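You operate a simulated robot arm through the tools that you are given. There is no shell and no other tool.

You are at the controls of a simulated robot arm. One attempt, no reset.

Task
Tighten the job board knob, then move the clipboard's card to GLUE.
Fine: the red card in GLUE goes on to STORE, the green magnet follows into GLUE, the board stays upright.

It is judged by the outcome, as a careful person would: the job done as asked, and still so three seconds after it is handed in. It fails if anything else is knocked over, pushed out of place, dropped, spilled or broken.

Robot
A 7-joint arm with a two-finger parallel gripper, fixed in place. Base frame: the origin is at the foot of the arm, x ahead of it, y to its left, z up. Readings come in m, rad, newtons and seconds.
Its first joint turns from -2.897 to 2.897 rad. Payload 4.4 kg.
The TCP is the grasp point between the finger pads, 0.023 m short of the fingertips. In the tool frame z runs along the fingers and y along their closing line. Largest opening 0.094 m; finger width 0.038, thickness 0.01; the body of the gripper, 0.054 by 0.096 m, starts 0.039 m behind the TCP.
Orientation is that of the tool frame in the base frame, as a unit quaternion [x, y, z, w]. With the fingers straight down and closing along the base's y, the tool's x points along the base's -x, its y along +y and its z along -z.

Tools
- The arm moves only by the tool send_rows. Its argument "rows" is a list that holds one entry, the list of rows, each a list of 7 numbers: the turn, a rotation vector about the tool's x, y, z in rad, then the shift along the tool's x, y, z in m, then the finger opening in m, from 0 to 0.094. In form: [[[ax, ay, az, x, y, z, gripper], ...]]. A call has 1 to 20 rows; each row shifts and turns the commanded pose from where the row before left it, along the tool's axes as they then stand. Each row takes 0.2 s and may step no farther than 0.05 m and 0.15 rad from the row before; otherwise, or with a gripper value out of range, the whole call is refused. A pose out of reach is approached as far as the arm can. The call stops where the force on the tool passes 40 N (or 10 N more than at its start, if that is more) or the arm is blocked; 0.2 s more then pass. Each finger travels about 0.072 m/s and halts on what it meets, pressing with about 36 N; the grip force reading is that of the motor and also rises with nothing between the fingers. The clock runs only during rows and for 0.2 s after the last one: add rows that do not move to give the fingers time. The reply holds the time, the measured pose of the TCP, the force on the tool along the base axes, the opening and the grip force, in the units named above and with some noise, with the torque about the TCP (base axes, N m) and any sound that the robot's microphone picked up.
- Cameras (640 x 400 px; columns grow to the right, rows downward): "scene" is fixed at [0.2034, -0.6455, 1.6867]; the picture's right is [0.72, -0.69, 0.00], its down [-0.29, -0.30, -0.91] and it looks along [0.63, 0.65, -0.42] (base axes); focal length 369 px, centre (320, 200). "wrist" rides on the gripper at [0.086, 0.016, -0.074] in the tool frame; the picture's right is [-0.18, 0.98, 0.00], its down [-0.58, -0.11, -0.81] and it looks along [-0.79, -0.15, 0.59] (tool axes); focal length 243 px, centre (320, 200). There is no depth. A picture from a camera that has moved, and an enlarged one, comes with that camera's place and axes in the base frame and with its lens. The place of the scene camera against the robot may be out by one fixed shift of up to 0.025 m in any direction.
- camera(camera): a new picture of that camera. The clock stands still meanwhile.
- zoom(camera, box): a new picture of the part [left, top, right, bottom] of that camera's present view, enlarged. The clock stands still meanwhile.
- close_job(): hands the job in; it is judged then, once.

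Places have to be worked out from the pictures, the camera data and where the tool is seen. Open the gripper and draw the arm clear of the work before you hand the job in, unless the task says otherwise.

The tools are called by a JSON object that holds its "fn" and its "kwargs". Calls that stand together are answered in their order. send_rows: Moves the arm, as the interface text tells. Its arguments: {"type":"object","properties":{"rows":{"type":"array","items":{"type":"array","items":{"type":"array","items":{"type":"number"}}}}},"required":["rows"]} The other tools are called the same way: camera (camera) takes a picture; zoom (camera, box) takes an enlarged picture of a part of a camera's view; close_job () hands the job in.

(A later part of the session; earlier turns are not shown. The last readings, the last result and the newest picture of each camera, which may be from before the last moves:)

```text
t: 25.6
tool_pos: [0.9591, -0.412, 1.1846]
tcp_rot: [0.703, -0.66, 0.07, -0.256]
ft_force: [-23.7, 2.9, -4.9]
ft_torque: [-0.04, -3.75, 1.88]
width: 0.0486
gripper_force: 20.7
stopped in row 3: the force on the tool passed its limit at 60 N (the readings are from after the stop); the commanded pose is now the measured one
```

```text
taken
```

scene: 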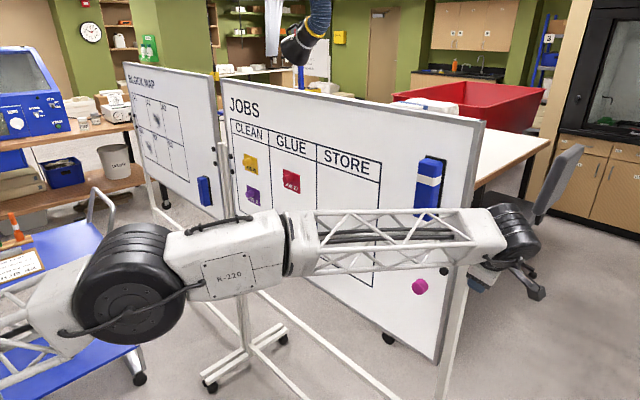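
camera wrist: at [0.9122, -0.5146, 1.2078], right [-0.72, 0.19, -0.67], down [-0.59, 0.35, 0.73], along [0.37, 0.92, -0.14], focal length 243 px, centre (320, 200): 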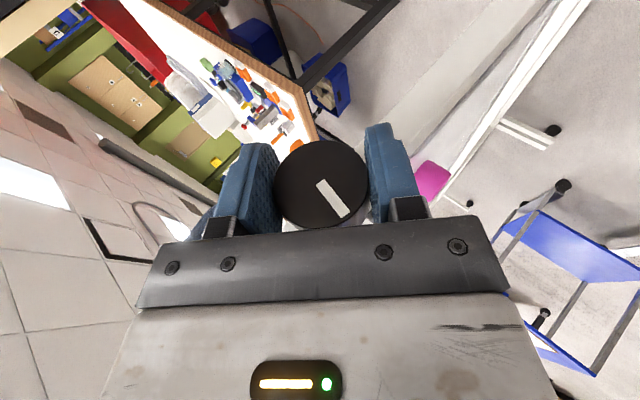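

The torque rose to -3.75 N·m and the force stopped the move. I need to see whether the knob has come up tight or something has touched the board, so I look closely from both cameras.

{"fn": "zoom", "kwargs": {"camera": "wrist", "box": [220, 100, 420, 240]}}

{"fn": "zoom", "kwargs": {"camera": "scene", "box": [400, 180, 560, 340]}}

{"fn": "camera", "kwargs": {"camera": "wrist"}}

```text
2.86 times, centred on (320, 170) of wrist
camera zoom: at [0.9211, -0.5149, 1.2216], right [-0.9, 0.18, -0.4], down [-0.32, 0.34, 0.88], along [0.3, 0.92, -0.25], focal length 693 px, centre (320, 286)
```

zoom: 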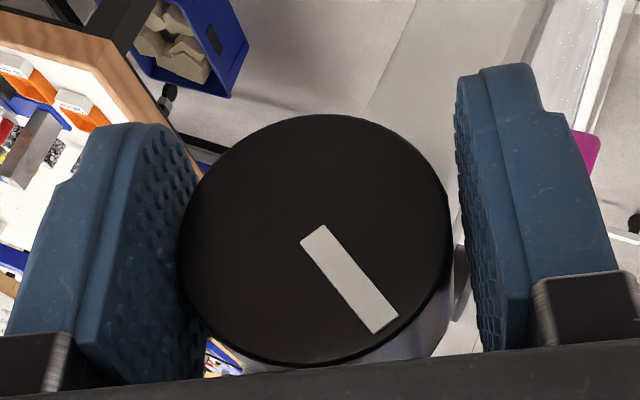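

```text
2.50 times, centred on (480, 260) of scene
camera zoom: at [0.2034, -0.6455, 1.6867], right [0.72, -0.69, 0.0], down [-0.29, -0.3, -0.91], along [0.63, 0.65, -0.42], focal length 922 px, centre (-80, 50)
```

zoom: 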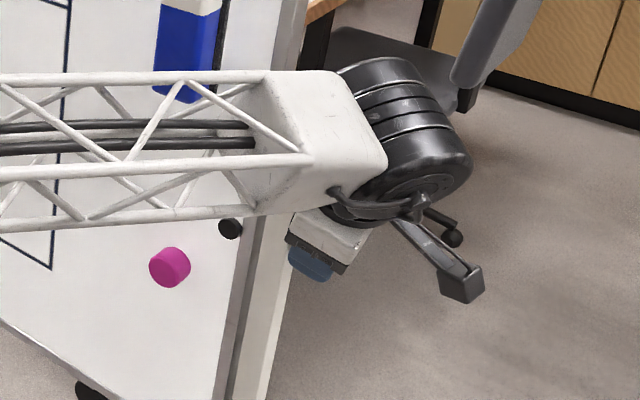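

```text
taken
camera wrist: at [0.9211, -0.5149, 1.2216], right [-0.9, 0.18, -0.4], down [-0.32, 0.34, 0.88], along [0.3, 0.92, -0.25], focal length 243 px, centre (320, 200)
```

wrist: 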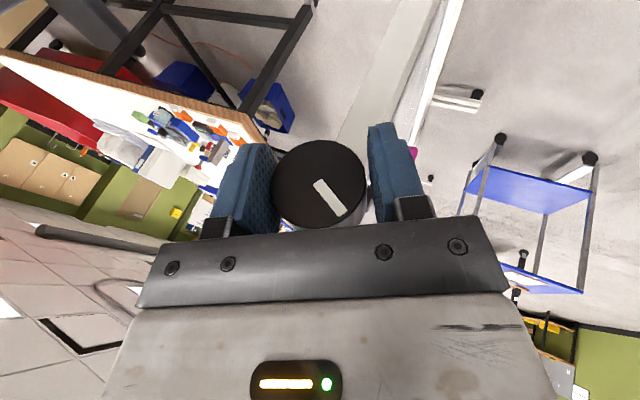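

The mark turned with the fingers up to about 63° of tool pitch. The load could be the knob coming tight, or the arm near the board edge. I'll open, swing the tool back about the knob axis to the starting pitch and re-grip there: if the knob resists immediately in a clear pose, it is tight.

{"fn": "send_rows", "kwargs": {"rows": [[[0, 0, 0, 0, 0, 0, 0.07], [0, 0, 0, 0, 0, 0, 0.094], [0, 0, 0, 0, 0, 0, 0.094], [0.1352, 0, -0.0363, 0, -0.0018, 0, 0.094], [0.1352, 0, -0.0363, 0, 0, 0, 0.094], [0.1352, 0, -0.0363, 0, 0, 0, 0.094], [0.1352, 0, -0.0363, 0, 0, 0, 0.094], [0.1352, 0, -0.0363, 0, 0, 0, 0.094]]]}}

{"fn": "camera", "kwargs": {"camera": "wrist"}}

{"fn": "camera", "kwargs": {"camera": "scene"}}

```text
t: 27.4
tool_pos: [0.9608, -0.4117, 1.1865]
tcp_rot: [0.632, -0.535, 0.31, -0.467]
ft_force: [-0.1, 0.3, 0.7]
ft_torque: [-0.02, 0.02, -0.02]
width: 0.0942
gripper_force: 0.1
```

```text
taken
camera wrist: at [0.908, -0.5145, 1.1903], right [-0.43, 0.19, -0.89], down [-0.81, 0.35, 0.46], along [0.4, 0.92, 0.0], focal length 243 px, centre (320, 200)
```

wrist: 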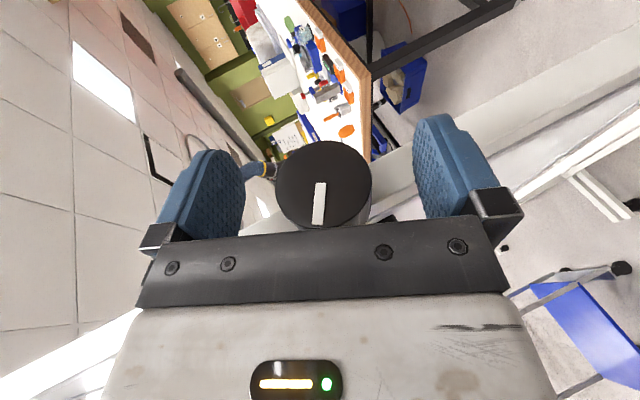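

```text
taken
```

scene: 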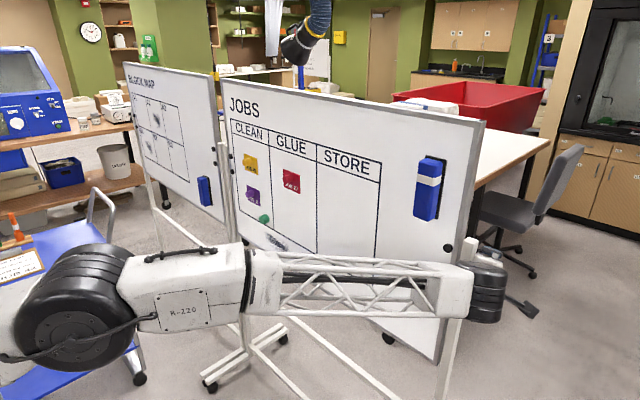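

The knob's mark has clearly rotated about 40° clockwise and the board is unchanged. I re-grip here, where nothing is near the board, and turn further while watching the torque.

{"fn": "send_rows", "kwargs": {"rows": [[[0, 0, 0, 0, 0.0015, 0, 0.07], [0, 0, 0, 0, 0, 0, 0.03], [0, 0, 0, 0, 0, 0, 0.03], [0, 0, 0, 0, 0, 0, 0.03], [-0.058, 0, 0.0155, 0, 0, 0, 0.03], [-0.058, 0, 0.0155, 0, 0, 0, 0.03]]]}}

{"fn": "zoom", "kwargs": {"camera": "wrist", "box": [220, 100, 420, 240]}}

```text
t: 28.8
tool_pos: [0.9609, -0.4119, 1.1843]
tcp_rot: [0.65, -0.561, 0.271, -0.435]
ft_force: [17.5, -15.5, 16.5]
ft_torque: [-0.09, 0.0, 0.62]
width: 0.0458
gripper_force: 44.9
```

```text
2.86 times, centred on (320, 170) of wrist
camera zoom: at [0.9083, -0.5146, 1.1954], right [-0.53, 0.19, -0.83], down [-0.75, 0.35, 0.56], along [0.39, 0.92, -0.05], focal length 693 px, centre (320, 286)
```

zoom: 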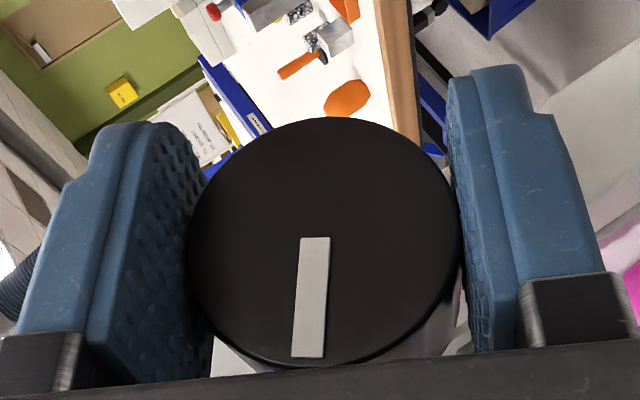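

The torque is still about zero, so the knob is not tight yet and the earlier stop was the arm meeting something at steep pitch. I continue this stroke but stop by about 53°.

{"fn": "send_rows", "kwargs": {"rows": [[[-0.0773, 0, 0.0207, 0, -0.0004, -0.0004, 0.03], [-0.0773, 0, 0.0207, 0, 0, 0, 0.03], [-0.0773, 0, 0.0207, 0, 0, 0, 0.03], [-0.0773, 0, 0.0207, 0, 0, 0, 0.03], [-0.0773, 0, 0.0207, 0, 0, 0, 0.03]]]}}

{"fn": "zoom", "kwargs": {"camera": "wrist", "box": [220, 100, 420, 240]}}

```text
t: 29.9
tool_pos: [0.9605, -0.4109, 1.1849]
tcp_rot: [0.692, -0.636, 0.133, -0.314]
ft_force: [5.5, 2.4, 18.3]
ft_torque: [-1.21, -0.01, 0.23]
width: 0.046
gripper_force: 45.2
```

```text
2.86 times, centred on (320, 170) of wrist
camera zoom: at [0.9165, -0.5148, 1.2145], right [-0.81, 0.18, -0.55], down [-0.47, 0.35, 0.81], along [0.34, 0.92, -0.19], focal length 693 px, centre (320, 286)
```

zoom: 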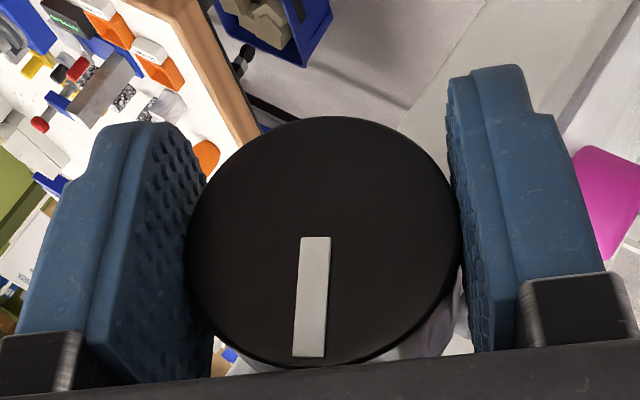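

Another 28° has gone in without slip, and there is still no resistance. I open, swing back about 34°, re-grip and turn again in one sequence; the force limit will stop it when the knob comes tight.

{"fn": "send_rows", "kwargs": {"rows": [[[0, 0, 0, 0, 0, 0, 0.07], [0, 0, 0, 0, 0, 0, 0.094], [0, 0, 0, 0, 0, 0, 0.094], [0.1429, 0, -0.0383, 0, 0, 0, 0.094], [0.1429, 0, -0.0383, 0, 0, 0, 0.094], [0.1429, 0, -0.0383, 0, 0, 0, 0.094], [0.1429, 0, -0.0383, 0, 0, 0, 0.094], [0, 0, 0, 0, 0, 0, 0.094]]]}}

{"fn": "zoom", "kwargs": {"camera": "wrist", "box": [220, 100, 420, 240]}}

```text
t: 31.8
tool_pos: [0.9604, -0.412, 1.183]
tcp_rot: [0.621, -0.518, 0.331, -0.486]
ft_force: [0.6, 0.4, 0.6]
ft_torque: [0.0, -0.01, 0.0]
width: 0.0938
gripper_force: 0.0
```

```text
2.86 times, centred on (320, 170) of wrist
camera zoom: at [0.907, -0.5149, 1.1844], right [-0.36, 0.19, -0.91], down [-0.84, 0.35, 0.41], along [0.4, 0.92, 0.03], focal length 693 px, centre (320, 286)
```

zoom: 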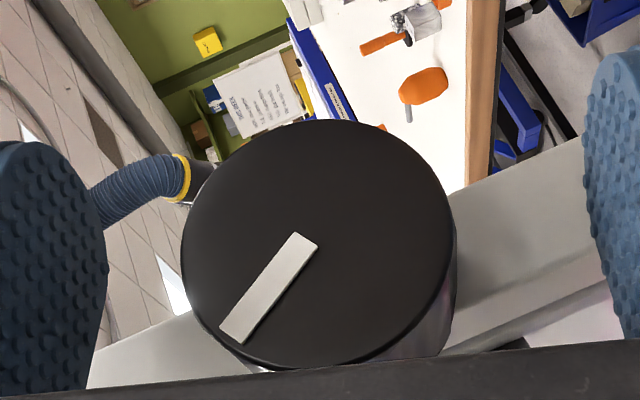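

The mark now points up and toward the robot, so the knob has turned roughly 75–100° in total. I re-grip and turn through the next stroke.

{"fn": "send_rows", "kwargs": {"rows": [[[0, 0, 0, 0, -0.0008, 0, 0.07], [0, 0, 0, 0, 0, 0, 0.03], [0, 0, 0, 0, 0, 0, 0.03], [0, 0, 0, 0, 0, 0, 0.03], [-0.0676, 0, 0.0181, 0, 0, 0, 0.03], [-0.0676, 0, 0.0181, 0, 0, 0, 0.03], [-0.0676, 0, 0.0181, 0, 0, 0, 0.03], [-0.0676, 0, 0.0181, 0, 0, 0, 0.03], [-0.0676, 0, 0.0181, 0, 0, 0, 0.03], [-0.0676, 0, 0.0181, 0, 0, 0, 0.03], [-0.0676, 0, 0.0181, 0, 0, 0, 0.03], [-0.0676, 0, 0.0181, 0, 0, 0, 0.03]]]}}

{"fn": "zoom", "kwargs": {"camera": "wrist", "box": [220, 100, 420, 240]}}

```text
t: 34.4
tool_pos: [0.9598, -0.4123, 1.1852]
tcp_rot: [0.689, -0.631, 0.145, -0.325]
ft_force: [-4.9, -1.1, -9.3]
ft_torque: [-0.69, -0.79, 0.75]
width: 0.046
gripper_force: 45.0
```

```text
2.86 times, centred on (320, 170) of wrist
camera zoom: at [0.9156, -0.5147, 1.2129], right [-0.79, 0.18, -0.58], down [-0.5, 0.35, 0.79], along [0.35, 0.92, -0.18], focal length 693 px, centre (320, 286)
```

zoom: 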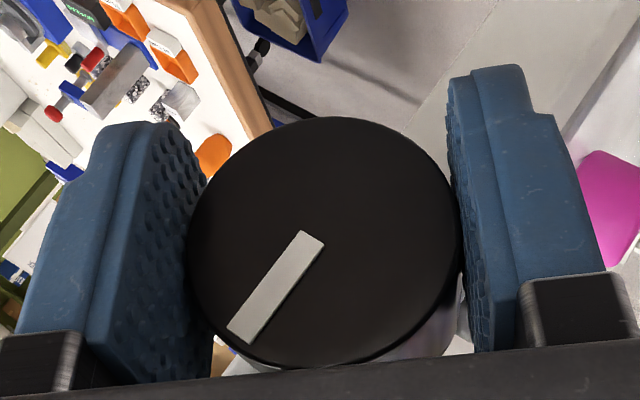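

The torque about the knob axis has risen to -0.79 N·m, so resistance is building and the knob is coming tight. I regrip for another stroke and watch the torque.

{"fn": "send_rows", "kwargs": {"rows": [[[0, 0, 0, 0, 0, 0, 0.07], [0, 0, 0, 0, 0, 0, 0.094], [0, 0, 0, 0, 0, 0, 0.094], [0.1429, 0, -0.0383, 0, 0, 0, 0.094], [0.1429, 0, -0.0383, 0, 0, 0, 0.094], [0.1429, 0, -0.0383, 0, 0, 0, 0.094], [0.1429, 0, -0.0383, 0, 0, 0, 0.094], [0, 0, 0, 0, 0, 0, 0.094]]]}}

{"fn": "zoom", "kwargs": {"camera": "wrist", "box": [220, 100, 420, 240]}}

```text
t: 36.1
tool_pos: [0.9593, -0.4116, 1.1846]
tcp_rot: [0.615, -0.51, 0.341, -0.495]
ft_force: [1.0, 0.1, 0.3]
ft_torque: [-0.02, 0.0, -0.03]
width: 0.0938
gripper_force: 0.0
```

```text
2.86 times, centred on (320, 170) of wrist
camera zoom: at [0.907, -0.5144, 1.1841], right [-0.33, 0.19, -0.92], down [-0.86, 0.35, 0.38], along [0.39, 0.92, 0.04], focal length 693 px, centre (320, 286)
```

zoom: 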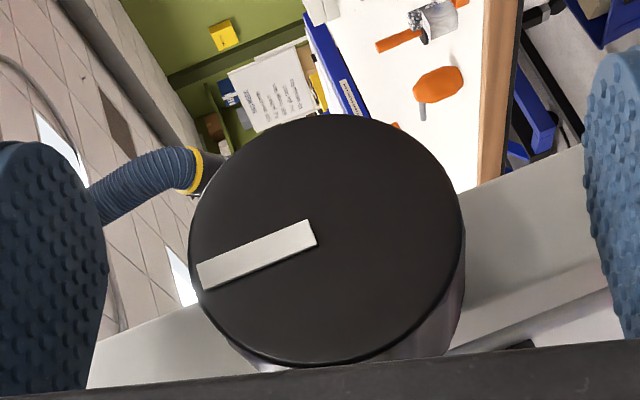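

The mark now points straight up (12 o'clock). I re-grip and turn further, expecting it to come tight.

{"fn": "send_rows", "kwargs": {"rows": [[[0, 0, 0, 0, 0, 0, 0.07], [0, 0, 0, 0, 0, 0, 0.03], [0, 0, 0, 0, 0, 0, 0.03], [0, 0, 0, 0, 0, 0, 0.03], [-0.058, 0, 0.0155, 0, 0, 0, 0.03], [-0.058, 0, 0.0155, 0, 0, 0, 0.03], [-0.058, 0, 0.0155, 0, 0, 0, 0.03]]]}}

{"fn": "zoom", "kwargs": {"camera": "wrist", "box": [220, 100, 420, 240]}}

```text
t: 37.8
tool_pos: [0.9588, -0.4105, 1.1865]
tcp_rot: [0.644, -0.553, 0.283, -0.446]
ft_force: [0.0, -4.5, -4.6]
ft_torque: [-1.1, -0.69, 0.38]
width: 0.0461
gripper_force: 44.8
```

```text
2.86 times, centred on (320, 170) of wrist
camera zoom: at [0.9074, -0.5142, 1.1934], right [-0.49, 0.19, -0.85], down [-0.77, 0.35, 0.53], along [0.39, 0.92, -0.03], focal length 693 px, centre (320, 286)
```

zoom: 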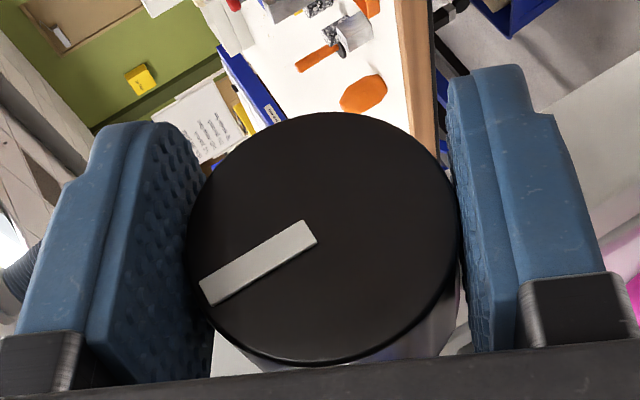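

In the gripper frame the mark has slipped back about 8° while the torque stays near -0.7 N·m, so the knob appears to be at its tight stop. I turn a little more to confirm.

{"fn": "send_rows", "kwargs": {"rows": [[[-0.058, 0, 0.0155, 0, 0, 0, 0.03], [-0.058, 0, 0.0155, 0, 0, 0, 0.03], [-0.058, 0, 0.0155, 0, 0, 0, 0.03]]]}}

{"fn": "zoom", "kwargs": {"camera": "wrist", "box": [220, 100, 420, 240]}}

```text
t: 38.5
tool_pos: [0.9596, -0.411, 1.1852]
tcp_rot: [0.667, -0.59, 0.224, -0.396]
ft_force: [0.7, 4.8, -6.8]
ft_torque: [-0.85, -0.57, 0.63]
width: 0.046
gripper_force: 45.2
```

```text
2.86 times, centred on (320, 170) of wrist
camera zoom: at [0.9101, -0.5144, 1.2022], right [-0.64, 0.19, -0.75], down [-0.67, 0.35, 0.66], along [0.38, 0.92, -0.1], focal length 693 px, centre (320, 286)
```

zoom: 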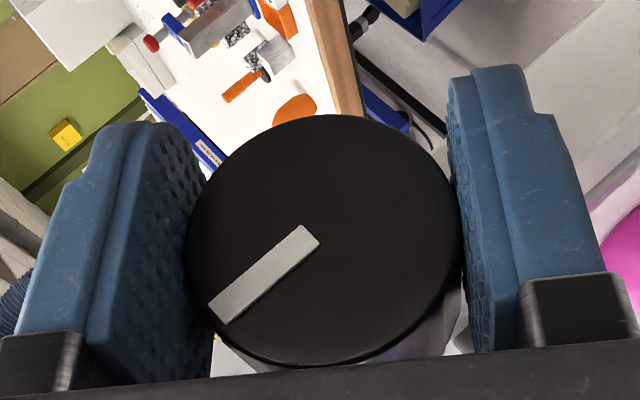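

The mark slipped by exactly the amount the gripper turned, so the knob is solid at its stop, roughly 110° clockwise from where it started. I open, back straight out along the tool axis, then move away from the board.

{"fn": "send_rows", "kwargs": {"rows": [[[0, 0, 0, 0, 0, 0, 0.07], [0, 0, 0, 0, 0, 0, 0.094], [0, 0, 0, 0, 0, 0, 0.094], [0, 0, 0, 0, 0, -0.03, 0.094], [0, 0, 0, 0, 0, -0.035, 0.094], [0, 0, 0, 0, 0, -0.04, 0.094], [0, 0, 0, 0, 0, -0.035, 0.094], [0, 0, 0, -0.0076, 0.023, -0.029, 0.094], [0, 0, 0, -0.0076, 0.023, -0.029, 0.094], [0, 0, 0, -0.0076, 0.023, -0.029, 0.094], [0, 0, 0, -0.0076, 0.023, -0.029, 0.094]]]}}

{"fn": "camera", "kwargs": {"camera": "scene"}}

{"fn": "camera", "kwargs": {"camera": "wrist"}}

```text
t: 41.1
tool_pos: [0.7573, -0.4147, 1.1746]
tcp_rot: [0.684, -0.588, 0.157, -0.402]
ft_force: [-0.1, 0.1, 1.2]
ft_torque: [0.0, 0.02, 0.0]
width: 0.0939
gripper_force: 0.1
stopped in row 11: the arm was blocked; the commanded pose is now the measured one
```

```text
taken
```

scene: 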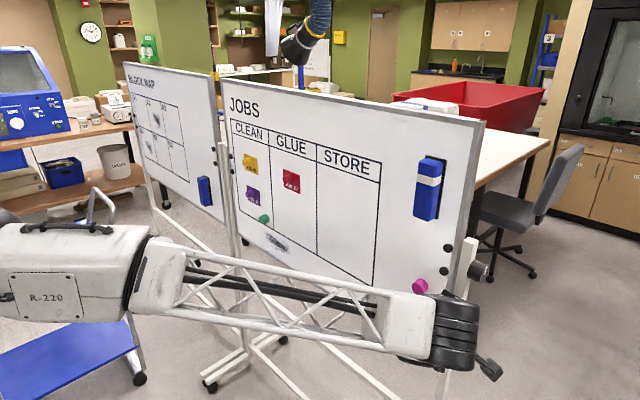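

```text
taken
camera wrist: at [0.7171, -0.523, 1.1872], right [-0.71, 0.19, -0.67], down [-0.63, 0.25, 0.74], along [0.3, 0.95, -0.06], focal length 243 px, centre (320, 200)
```

wrist: 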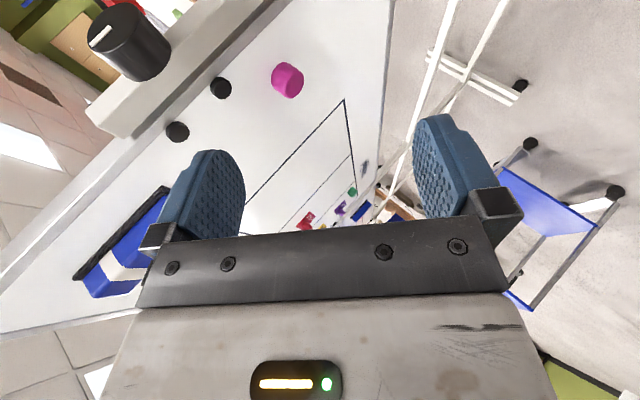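

The knob's mark points up and the board still looks upright. The arm stopped on a joint limit with no contact force. Next I rotate the tool in place to the forward-facing pose for the magnets, with z = +x, closing along y and the camera below, which also unwinds the wrist.

{"fn": "send_rows", "kwargs": {"rows": [[[0.0755, -0.0266, 0.1204, 0, 0, 0, 0.094], [0.0755, -0.0266, 0.1204, 0, 0, 0, 0.094], [0.0755, -0.0266, 0.1204, 0, 0, 0, 0.094], [0.0755, -0.0266, 0.1204, 0, 0, 0, 0.094], [0.0755, -0.0266, 0.1204, 0, 0, 0, 0.094], [0.0755, -0.0266, 0.1204, 0, 0, 0, 0.094], [0.0755, -0.0266, 0.1204, 0, 0, 0, 0.094], [0.0755, -0.0266, 0.1204, 0, 0, 0, 0.094], [0.0755, -0.0266, 0.1204, 0, 0, 0, 0.094], [0.0755, -0.0266, 0.1204, 0, 0, 0, 0.094], [0.0755, -0.0266, 0.1204, 0, 0, 0, 0.094]]]}}

{"fn": "camera", "kwargs": {"camera": "scene"}}

```text
t: 43.5
tool_pos: [0.7537, -0.4201, 1.1766]
tcp_rot: [0.003, 0.706, -0.003, 0.708]
ft_force: [0.4, -0.8, -0.8]
ft_torque: [-0.01, 0.0, 0.01]
width: 0.0938
gripper_force: 0.0
```

```text
taken
```

scene: 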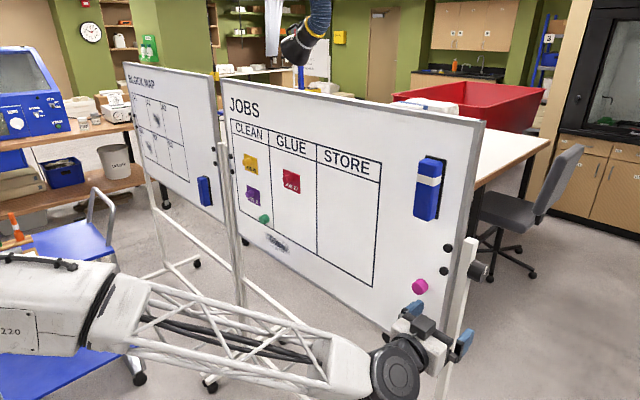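

The tool is exactly forward-facing. I back off a little and travel sideways in front of the board to face the red magnet at about y≈0.24, z≈1.25.

{"fn": "send_rows", "kwargs": {"rows": [[[0, 0, 0, -0.0053, 0.047, -0.005, 0.094], [0, 0, 0, -0.0053, 0.047, -0.005, 0.094], [0, 0, 0, -0.0053, 0.047, -0.005, 0.094], [0, 0, 0, -0.0053, 0.047, -0.005, 0.094], [0, 0, 0, -0.0053, 0.047, -0.005, 0.094], [0, 0, 0, -0.0053, 0.047, -0.005, 0.094], [0, 0, 0, -0.0053, 0.047, -0.005, 0.094], [0, 0, 0, -0.0053, 0.047, -0.005, 0.094], [0, 0, 0, -0.0053, 0.047, -0.005, 0.094], [0, 0, 0, -0.0053, 0.047, 0, 0.094], [0, 0, 0, -0.0053, 0.047, 0, 0.094], [0, 0, 0, -0.0053, 0.047, 0, 0.094], [0, 0, 0, -0.0053, 0.047, 0, 0.094], [0, 0, 0, -0.0053, 0.047, 0, 0.094]]]}}

{"fn": "camera", "kwargs": {"camera": "wrist"}}

{"fn": "camera", "kwargs": {"camera": "scene"}}

```text
t: 46.5
tool_pos: [0.6338, 0.1397, 1.2038]
tcp_rot: [-0.014, 0.778, -0.002, 0.628]
ft_force: [0.4, 1.2, 2.9]
ft_torque: [-0.01, 0.11, -0.05]
width: 0.094
gripper_force: 0.1
out of reach, approached as far as the arm can: row 9, 10, 11, 12, 13
```

```text
taken
camera wrist: at [0.542, 0.1522, 1.1354], right [0.02, 0.99, 0.16], down [-0.66, -0.11, 0.74], along [0.75, -0.12, 0.65], focal length 243 px, centre (320, 200)
```

wrist: 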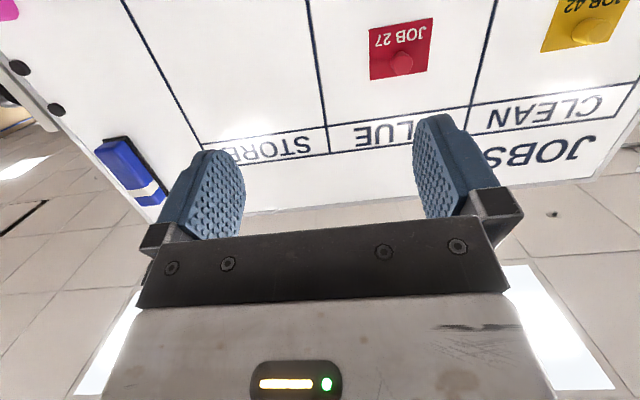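

```text
taken
```

scene: 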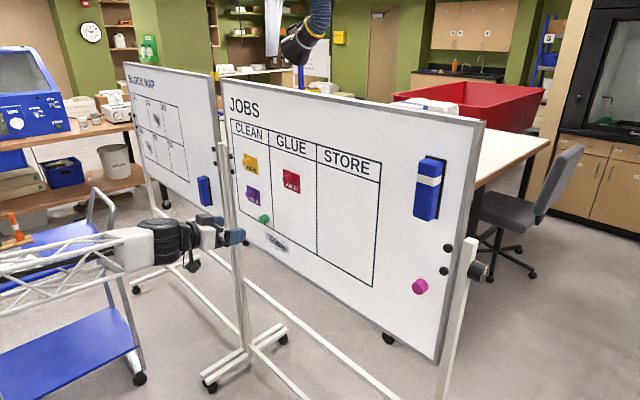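

The arm was too close to the base for a level tool, so it pitched down about 12°. I move forward and up toward (0.73, 0.24, 1.25) and then level the tool again.

{"fn": "send_rows", "kwargs": {"rows": [[[0, 0, 0, -0.0163, 0.025, 0.022, 0.094], [0, 0, 0, -0.0163, 0.025, 0.022, 0.094], [0, 0, 0, -0.0163, 0.025, 0.022, 0.094], [0, 0, 0, -0.0163, 0.025, 0.022, 0.094], [0.0057, -0.0708, 0.0075, 0, 0, 0, 0.094], [0.0057, -0.0708, 0.0075, 0, 0, 0, 0.094], [0.0057, -0.0708, 0.0075, 0, 0, 0, 0.094], [0, 0, 0, 0, 0, 0, 0.094]]]}}

{"fn": "camera", "kwargs": {"camera": "wrist"}}

{"fn": "camera", "kwargs": {"camera": "scene"}}

```text
t: 48.4
tool_pos: [0.7219, 0.2591, 1.2779]
tcp_rot: [-0.039, 0.66, 0.0, 0.75]
ft_force: [0.4, 0.4, 0.0]
ft_torque: [0.01, -0.02, 0.01]
width: 0.0937
gripper_force: 0.0
```

```text
taken
camera wrist: at [0.6582, 0.266, 1.1824], right [-0.07, 0.99, 0.12], down [-0.87, -0.13, 0.48], along [0.49, -0.07, 0.87], focal length 243 px, centre (320, 200)
```

wrist: 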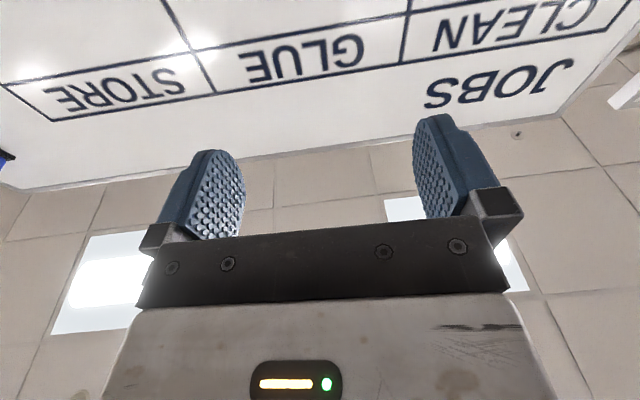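

```text
taken
```

scene: 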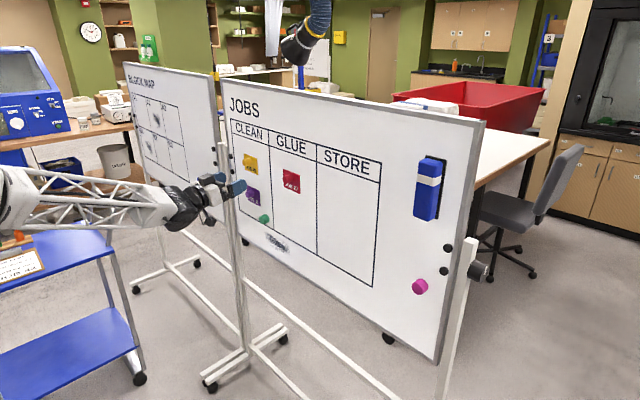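

The tool ended pitched about 7° up, so I correct it to level and then measure the magnets.

{"fn": "send_rows", "kwargs": {"rows": [[[0.0275, 0.0637, 0.0276, 0, 0, 0, 0.094], [0.0275, 0.0637, 0.0276, 0, 0, 0, 0.094], [0, 0, 0, 0, 0, 0, 0.094]]]}}

{"fn": "camera", "kwargs": {"camera": "wrist"}}

```text
t: 49.1
tool_pos: [0.7232, 0.2588, 1.2778]
tcp_rot: [-0.001, 0.708, 0.0, 0.706]
ft_force: [-0.2, -0.2, -0.4]
ft_torque: [-0.01, -0.01, 0.04]
width: 0.094
gripper_force: 0.1
```

```text
taken
camera wrist: at [0.6464, 0.2744, 1.1915], right [0.0, 0.98, 0.18], down [-0.8, -0.11, 0.58], along [0.59, -0.15, 0.79], focal length 243 px, centre (320, 200)
```

wrist: 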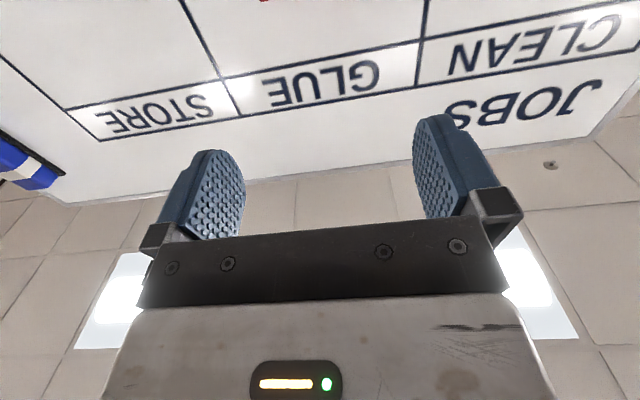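

Level now. Combining two wrist views puts the red magnet near (0.936, 0.246, 1.234). I move to line up with it at x≈0.78 and look again.

{"fn": "send_rows", "kwargs": {"rows": [[[0, 0, 0, 0.022, -0.0065, 0.028, 0.094], [0, 0, 0, 0.022, -0.0065, 0.028, 0.094], [0, 0, 0, 0, 0, 0, 0.094]]]}}

{"fn": "camera", "kwargs": {"camera": "wrist"}}

{"fn": "zoom", "kwargs": {"camera": "wrist", "box": [220, 0, 420, 125]}}

{"fn": "zoom", "kwargs": {"camera": "scene", "box": [180, 120, 340, 260]}}

```text
t: 50.0
tool_pos: [0.7776, 0.2454, 1.2312]
tcp_rot: [0.0, 0.707, 0.0, 0.707]
ft_force: [-0.1, 0.2, 0.6]
ft_torque: [-0.01, -0.03, 0.0]
width: 0.0941
gripper_force: 0.1
```

```text
taken
camera wrist: at [0.703, 0.2607, 1.1466], right [0.0, 0.98, 0.18], down [-0.81, -0.11, 0.58], along [0.59, -0.15, 0.79], focal length 243 px, centre (320, 200)
```

wrist: 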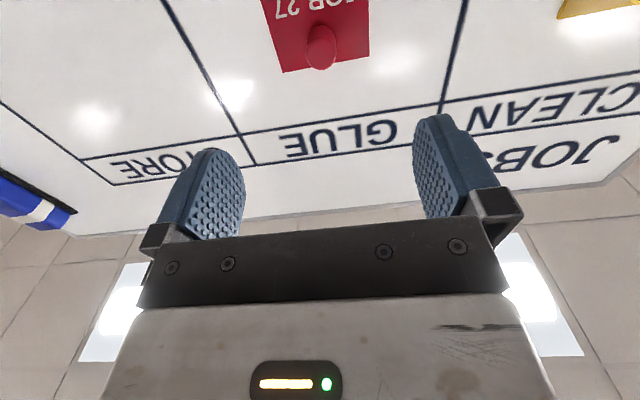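

```text
3.20 times, centred on (320, 62) of wrist
camera zoom: at [0.703, 0.2607, 1.1466], right [0.0, 0.98, 0.18], down [-0.81, -0.11, 0.58], along [0.59, -0.15, 0.79], focal length 776 px, centre (320, 640)
```

zoom: 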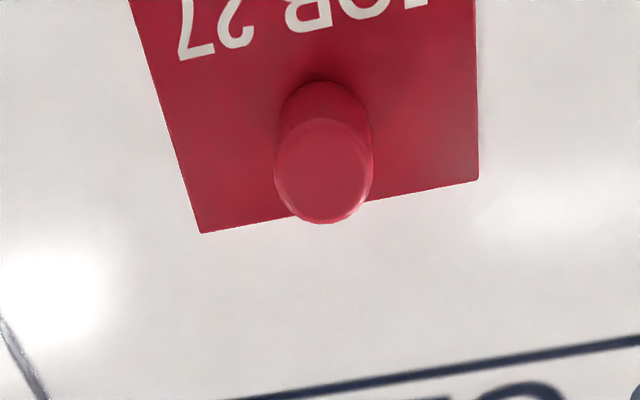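

```text
2.86 times, centred on (260, 190) of scene
camera zoom: at [0.2034, -0.6455, 1.6867], right [0.72, -0.69, 0.0], down [-0.29, -0.3, -0.91], along [0.63, 0.65, -0.42], focal length 1054 px, centre (491, 229)
```

zoom: 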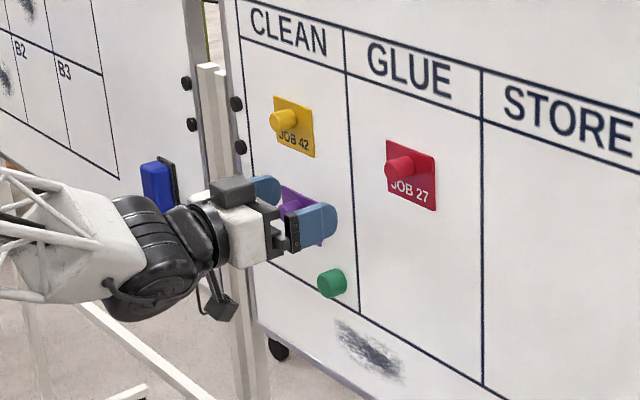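

Triangulating the red card's corners puts the card plane at x≈0.946, with the card spanning y 0.203–0.286 and its top at z≈1.258. The magnet axis is at (y 0.245, z 1.235), its front face is at x≈0.916, and it is about 25 mm in diameter. Column lines are at y≈-0.12, 0.125, 0.362 and 0.60. I advance with the fingers part-closed and check before gripping.

{"fn": "send_rows", "kwargs": {"rows": [[[0, 0, 0, -0.0035, 0, 0.035, 0.06], [0, 0, 0, 0, 0, 0.04, 0.06], [0, 0, 0, 0, 0, 0.035, 0.06], [0, 0, 0, 0, 0, 0, 0.06]]]}}

{"fn": "camera", "kwargs": {"camera": "wrist"}}

{"fn": "zoom", "kwargs": {"camera": "scene", "box": [200, 120, 340, 240]}}

```text
t: 51.0
tool_pos: [0.8887, 0.2445, 1.2373]
tcp_rot: [0.0, 0.707, 0.0, 0.707]
ft_force: [-0.2, 0.0, 0.0]
ft_torque: [-0.01, 0.0, -0.03]
width: 0.0599
gripper_force: 0.0
```

```text
taken
camera wrist: at [0.8135, 0.26, 1.1516], right [0.0, 0.98, 0.18], down [-0.81, -0.11, 0.58], along [0.59, -0.15, 0.79], focal length 243 px, centre (320, 200)
```

wrist: 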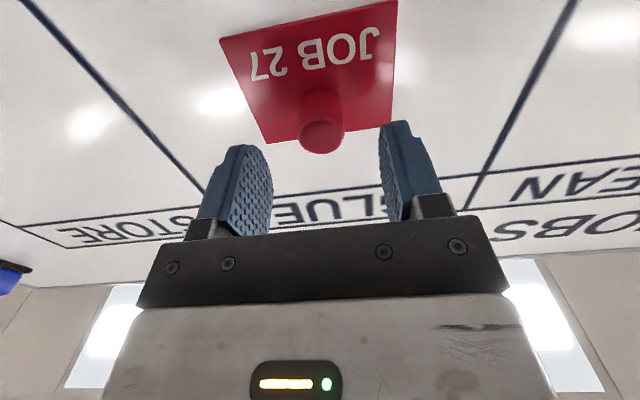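

```text
3.33 times, centred on (270, 180) of scene
camera zoom: at [0.2034, -0.6455, 1.6867], right [0.72, -0.69, 0.0], down [-0.29, -0.3, -0.91], along [0.63, 0.65, -0.42], focal length 1230 px, centre (487, 267)
```

zoom: 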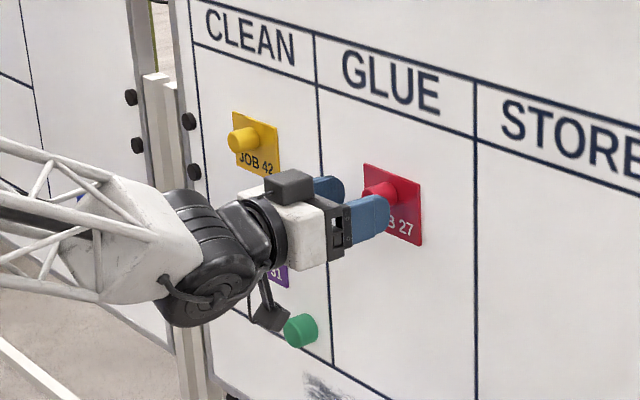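

The magnet is centred between the fingers to within about 3 mm. I lower 3 mm, advance the last 26 mm so the tips stop about 6 mm from the card, and close.

{"fn": "send_rows", "kwargs": {"rows": [[[0, 0, 0, 0.003, 0.001, 0.013, 0.06], [0, 0, 0, 0, 0, 0.013, 0.06], [0, 0, 0, 0, 0, 0, 0.06], [0, 0, 0, 0, 0, 0, 0.03], [0, 0, 0, 0, 0, 0, 0.01], [0, 0, 0, 0, 0, 0, 0.01]]]}}

{"fn": "camera", "kwargs": {"camera": "wrist"}}

{"fn": "zoom", "kwargs": {"camera": "scene", "box": [200, 120, 340, 240]}}

```text
t: 52.4
tool_pos: [0.9146, 0.2459, 1.2336]
tcp_rot: [0.0, 0.708, 0.0, 0.706]
ft_force: [1.9, 1.7, -0.9]
ft_torque: [-0.01, 0.01, 0.04]
width: 0.0245
gripper_force: 36.2
```

```text
taken
camera wrist: at [0.839, 0.2609, 1.148], right [0.0, 0.98, 0.18], down [-0.81, -0.11, 0.58], along [0.59, -0.15, 0.79], focal length 243 px, centre (320, 200)
```

wrist: 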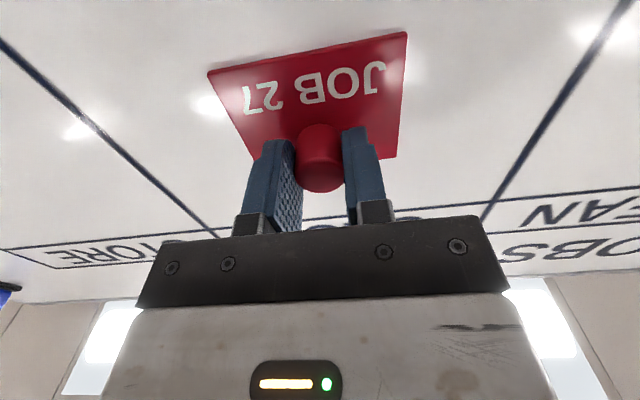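

```text
3.33 times, centred on (270, 180) of scene
camera zoom: at [0.2034, -0.6455, 1.6867], right [0.72, -0.69, 0.0], down [-0.29, -0.3, -0.91], along [0.63, 0.65, -0.42], focal length 1230 px, centre (487, 267)
```

zoom: 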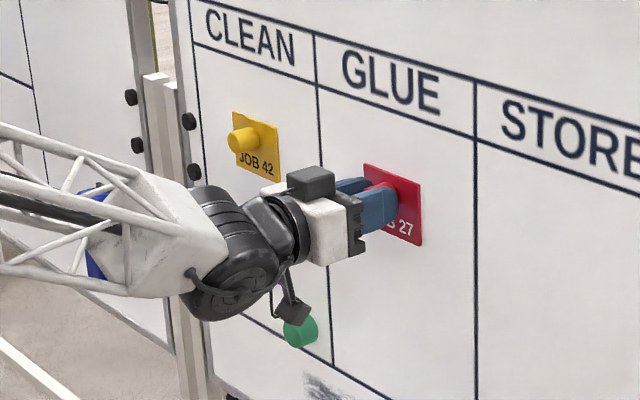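

The magnet is gripped at 24.5 mm with negligible side loads. I pull it straight off the board in small steps.

{"fn": "send_rows", "kwargs": {"rows": [[[0, 0, 0, 0, 0, -0.004, 0.01], [0, 0, 0, 0, 0, -0.004, 0.01], [0, 0, 0, 0, 0, -0.006, 0.01], [0, 0, 0, 0, 0, -0.01, 0.01], [0, 0, 0, 0, 0, -0.015, 0.01]]]}}

{"fn": "camera", "kwargs": {"camera": "wrist"}}

{"fn": "camera", "kwargs": {"camera": "scene"}}

```text
t: 53.5
tool_pos: [0.8747, 0.246, 1.2343]
tcp_rot: [0.0, 0.708, 0.0, 0.706]
ft_force: [-0.2, -0.1, -0.2]
ft_torque: [0.0, 0.03, 0.0]
width: 0.0247
gripper_force: 35.8
```

```text
taken
camera wrist: at [0.7995, 0.2618, 1.1486], right [0.0, 0.98, 0.18], down [-0.81, -0.11, 0.58], along [0.59, -0.15, 0.79], focal length 243 px, centre (320, 200)
```

wrist: 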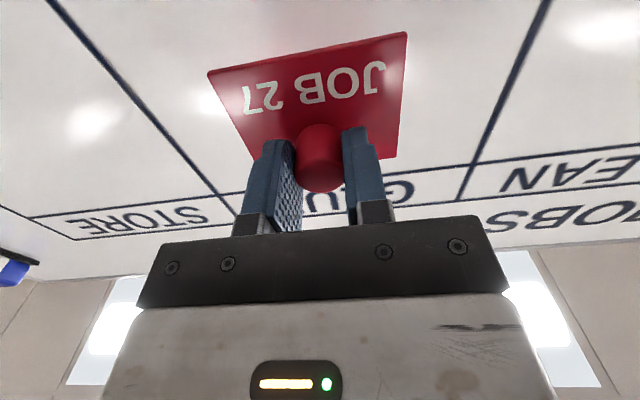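

```text
taken
```

scene: 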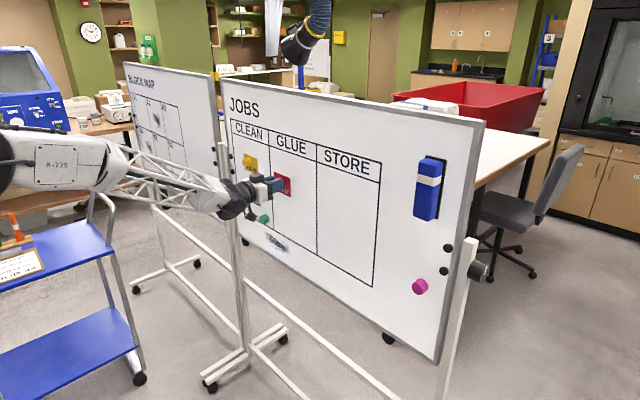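

The red card came away cleanly with its magnet and the board stayed put. I carry it sideways 0.243 m to the middle of the STORE column.

{"fn": "send_rows", "kwargs": {"rows": [[[0, 0, 0, 0, -0.0405, 0, 0.01], [0, 0, 0, 0, -0.0405, 0, 0.01], [0, 0, 0, 0, -0.0405, 0, 0.01], [0, 0, 0, 0, -0.0405, 0, 0.01], [0, 0, 0, 0, -0.0405, 0, 0.01], [0, 0, 0, 0, -0.0405, 0, 0.01], [0, 0, 0, 0, 0, 0, 0.01]]]}}

{"fn": "camera", "kwargs": {"camera": "wrist"}}

{"fn": "camera", "kwargs": {"camera": "scene"}}

```text
t: 55.1
tool_pos: [0.8749, 0.001, 1.2322]
tcp_rot: [0.0, 0.708, 0.0, 0.706]
ft_force: [0.0, -1.0, 0.5]
ft_torque: [0.01, 0.02, 0.03]
width: 0.0242
gripper_force: 35.9
```

```text
taken
camera wrist: at [0.8003, 0.0164, 1.1472], right [0.0, 0.98, 0.18], down [-0.81, -0.11, 0.58], along [0.59, -0.15, 0.79], focal length 243 px, centre (320, 200)
```

wrist: 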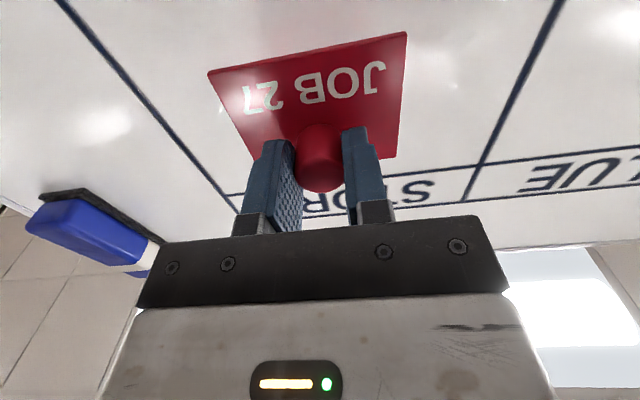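

```text
taken
```

scene: 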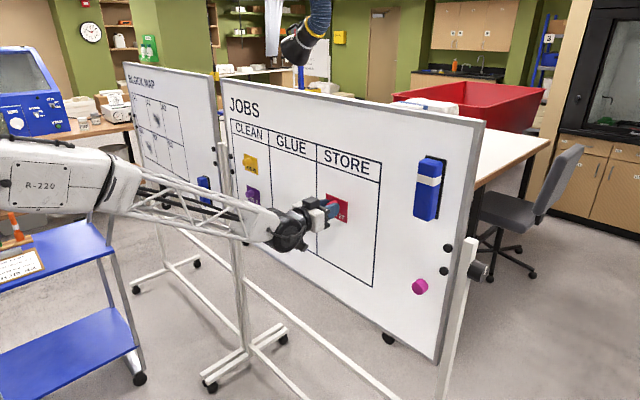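

The card is centred in STORE, with column lines visible on both sides. I press it gently back onto the board at the original depth.

{"fn": "send_rows", "kwargs": {"rows": [[[0, 0, 0, 0, 0, 0.015, 0.01], [0, 0, 0, 0, 0, 0.012, 0.01], [0, 0, 0, 0, 0, 0.007, 0.01], [0, 0, 0, 0, 0, 0.004, 0.01], [0, 0, 0, 0, 0, 0.0015, 0.01], [0, 0, 0, 0, 0, 0, 0.01]]]}}

{"fn": "camera", "kwargs": {"camera": "wrist"}}

{"fn": "zoom", "kwargs": {"camera": "scene", "box": [260, 120, 420, 260]}}

```text
t: 56.5
tool_pos: [0.9142, 0.0024, 1.2342]
tcp_rot: [0.0, 0.708, 0.0, 0.707]
ft_force: [-0.6, 0.2, 0.0]
ft_torque: [-0.01, 0.02, 0.0]
width: 0.0242
gripper_force: 36.5
```

```text
taken
camera wrist: at [0.8392, 0.0185, 1.1489], right [0.0, 0.98, 0.18], down [-0.81, -0.11, 0.58], along [0.59, -0.15, 0.79], focal length 243 px, centre (320, 200)
```

wrist: 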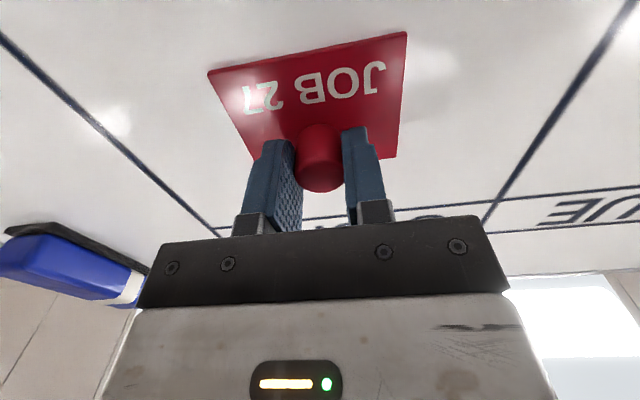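

```text
2.86 times, centred on (340, 190) of scene
camera zoom: at [0.2034, -0.6455, 1.6867], right [0.72, -0.69, 0.0], down [-0.29, -0.3, -0.91], along [0.63, 0.65, -0.42], focal length 1054 px, centre (263, 229)
```

zoom: 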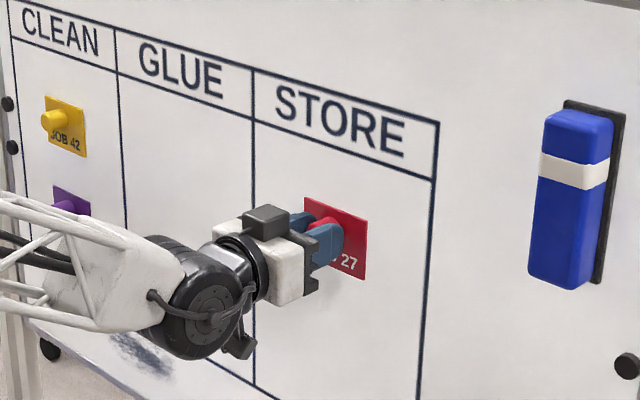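

There's no contact force yet, so I creep forward in 1 mm steps until I feel the board.

{"fn": "send_rows", "kwargs": {"rows": [[[0, 0, 0, 0, 0, 0.001, 0.01], [0, 0, 0, 0, 0, 0.001, 0.01], [0, 0, 0, 0, 0, 0, 0.01]]]}}

```text
t: 57.4
tool_pos: [0.9163, 0.0034, 1.2339]
tcp_rot: [-0.001, 0.708, 0.0, 0.707]
ft_force: [-21.1, 2.5, 2.9]
ft_torque: [-0.03, 0.06, -0.19]
width: 0.0244
gripper_force: 35.9
```

The card is pressed against the board with about 21 N. I open the fingers and back straight off, watching that the card stays.

{"fn": "send_rows", "kwargs": {"rows": [[[0, 0, 0, 0, 0, -0.0005, 0.03], [0, 0, 0, 0, 0, 0, 0.05], [0, 0, 0, 0, 0, 0, 0.06], [0, 0, 0, 0, 0, -0.015, 0.06], [0, 0, 0, 0, 0, -0.03, 0.06], [0, 0, 0, 0, 0, -0.04, 0.06], [0, 0, 0, 0, 0, 0, 0.06]]]}}

{"fn": "camera", "kwargs": {"camera": "wrist"}}

{"fn": "camera", "kwargs": {"camera": "scene"}}

{"fn": "zoom", "kwargs": {"camera": "scene", "box": [220, 120, 400, 280]}}

```text
t: 59.0
tool_pos: [0.8313, 0.0025, 1.2359]
tcp_rot: [0.0, 0.707, 0.0, 0.707]
ft_force: [-0.3, -0.4, 0.5]
ft_torque: [0.02, -0.03, 0.02]
width: 0.0601
gripper_force: 0.0
```

```text
taken
camera wrist: at [0.7561, 0.0177, 1.1504], right [0.0, 0.98, 0.18], down [-0.81, -0.11, 0.58], along [0.59, -0.15, 0.79], focal length 243 px, centre (320, 200)
```

wrist: 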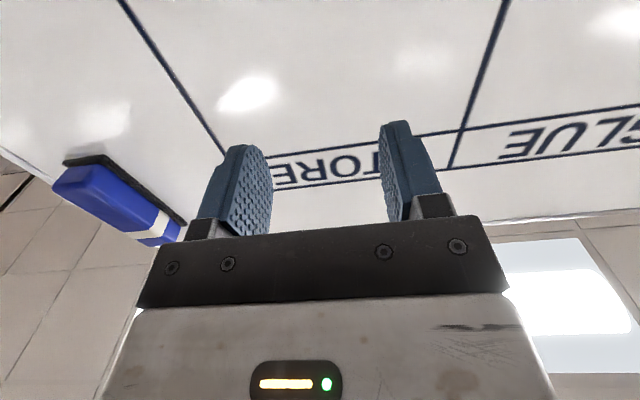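

```text
taken
```

scene: 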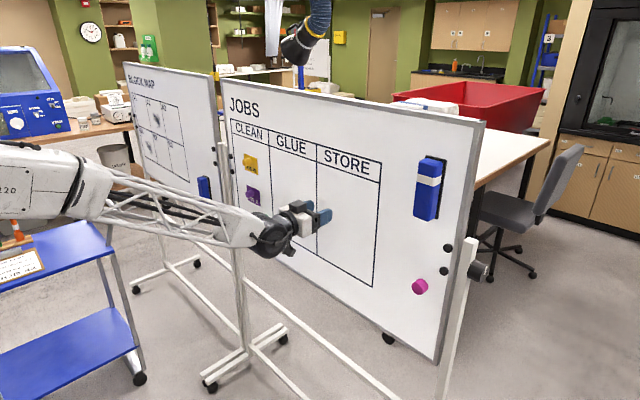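

```text
2.50 times, centred on (310, 200) of scene
camera zoom: at [0.2034, -0.6455, 1.6867], right [0.72, -0.69, 0.0], down [-0.29, -0.3, -0.91], along [0.63, 0.65, -0.42], focal length 922 px, centre (345, 200)
```

zoom: 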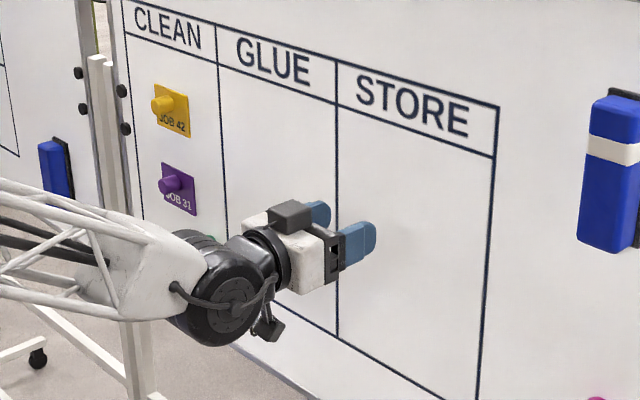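

The red card is no longer where I placed it. I need to find out whether it slid down behind the gripper or fell, so I look over the lower board and the floor.

{"fn": "zoom", "kwargs": {"camera": "scene", "box": [200, 220, 460, 400]}}

{"fn": "zoom", "kwargs": {"camera": "wrist", "box": [150, 0, 500, 220]}}

```text
2.22 times, centred on (330, 310) of scene
camera zoom: at [0.2034, -0.6455, 1.6867], right [0.72, -0.69, 0.0], down [-0.29, -0.3, -0.91], along [0.63, 0.65, -0.42], focal length 820 px, centre (298, -44)
```

zoom: 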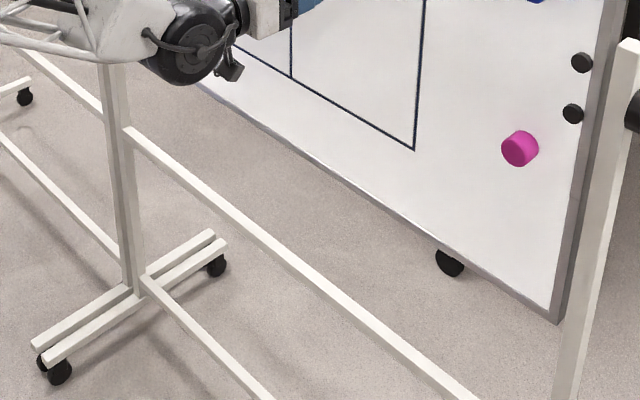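

```text
1.82 times, centred on (325, 110) of wrist
camera zoom: at [0.7561, 0.0177, 1.1504], right [0.0, 0.98, 0.18], down [-0.81, -0.11, 0.58], along [0.59, -0.15, 0.79], focal length 441 px, centre (311, 364)
```

zoom: 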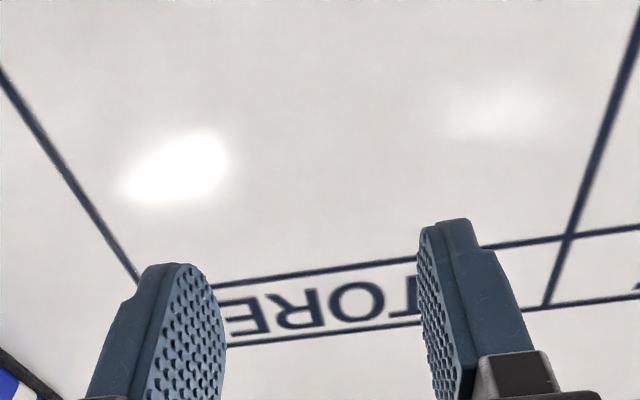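

The card isn't visible on the board or on the part of the floor I can see. The spot right below the board is outside the scene view, and part of the board is hidden by the gripper. I back away and raise the arm to uncover the board.

{"fn": "send_rows", "kwargs": {"rows": [[[0, 0, 0, 0, 0, -0.03, 0.06], [0, 0, 0, -0.04, 0, -0.02, 0.06], [0, 0, 0, -0.04, 0, 0, 0.06], [0, 0, 0, -0.04, 0, 0, 0.06], [0, 0, 0, -0.04, 0, 0, 0.06], [0, 0, 0, -0.04, 0, 0, 0.06]]]}}

{"fn": "camera", "kwargs": {"camera": "scene"}}

{"fn": "camera", "kwargs": {"camera": "wrist"}}

```text
t: 60.4
tool_pos: [0.7826, 0.002, 1.4347]
tcp_rot: [0.0, 0.708, -0.001, 0.706]
ft_force: [-0.1, -0.4, -0.2]
ft_torque: [0.05, -0.01, 0.02]
width: 0.0602
gripper_force: 0.1
```

```text
taken
```

scene: 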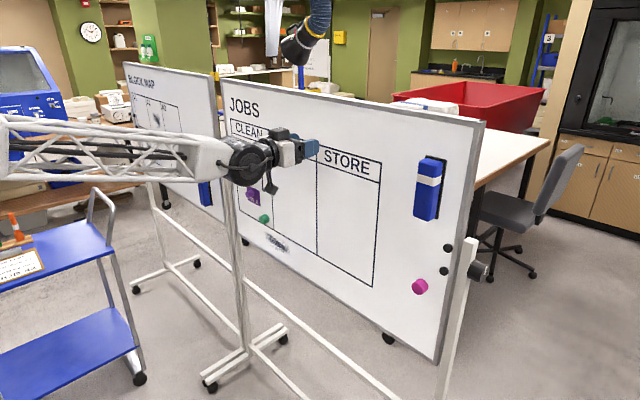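

```text
taken
camera wrist: at [0.7078, 0.0179, 1.3484], right [0.0, 0.98, 0.18], down [-0.8, -0.11, 0.58], along [0.59, -0.15, 0.79], focal length 243 px, centre (320, 200)
```

wrist: 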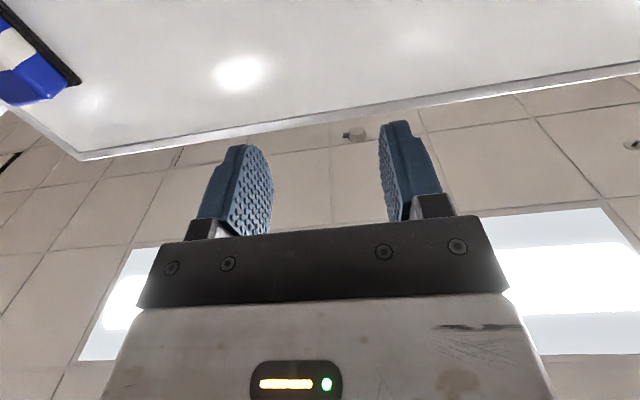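

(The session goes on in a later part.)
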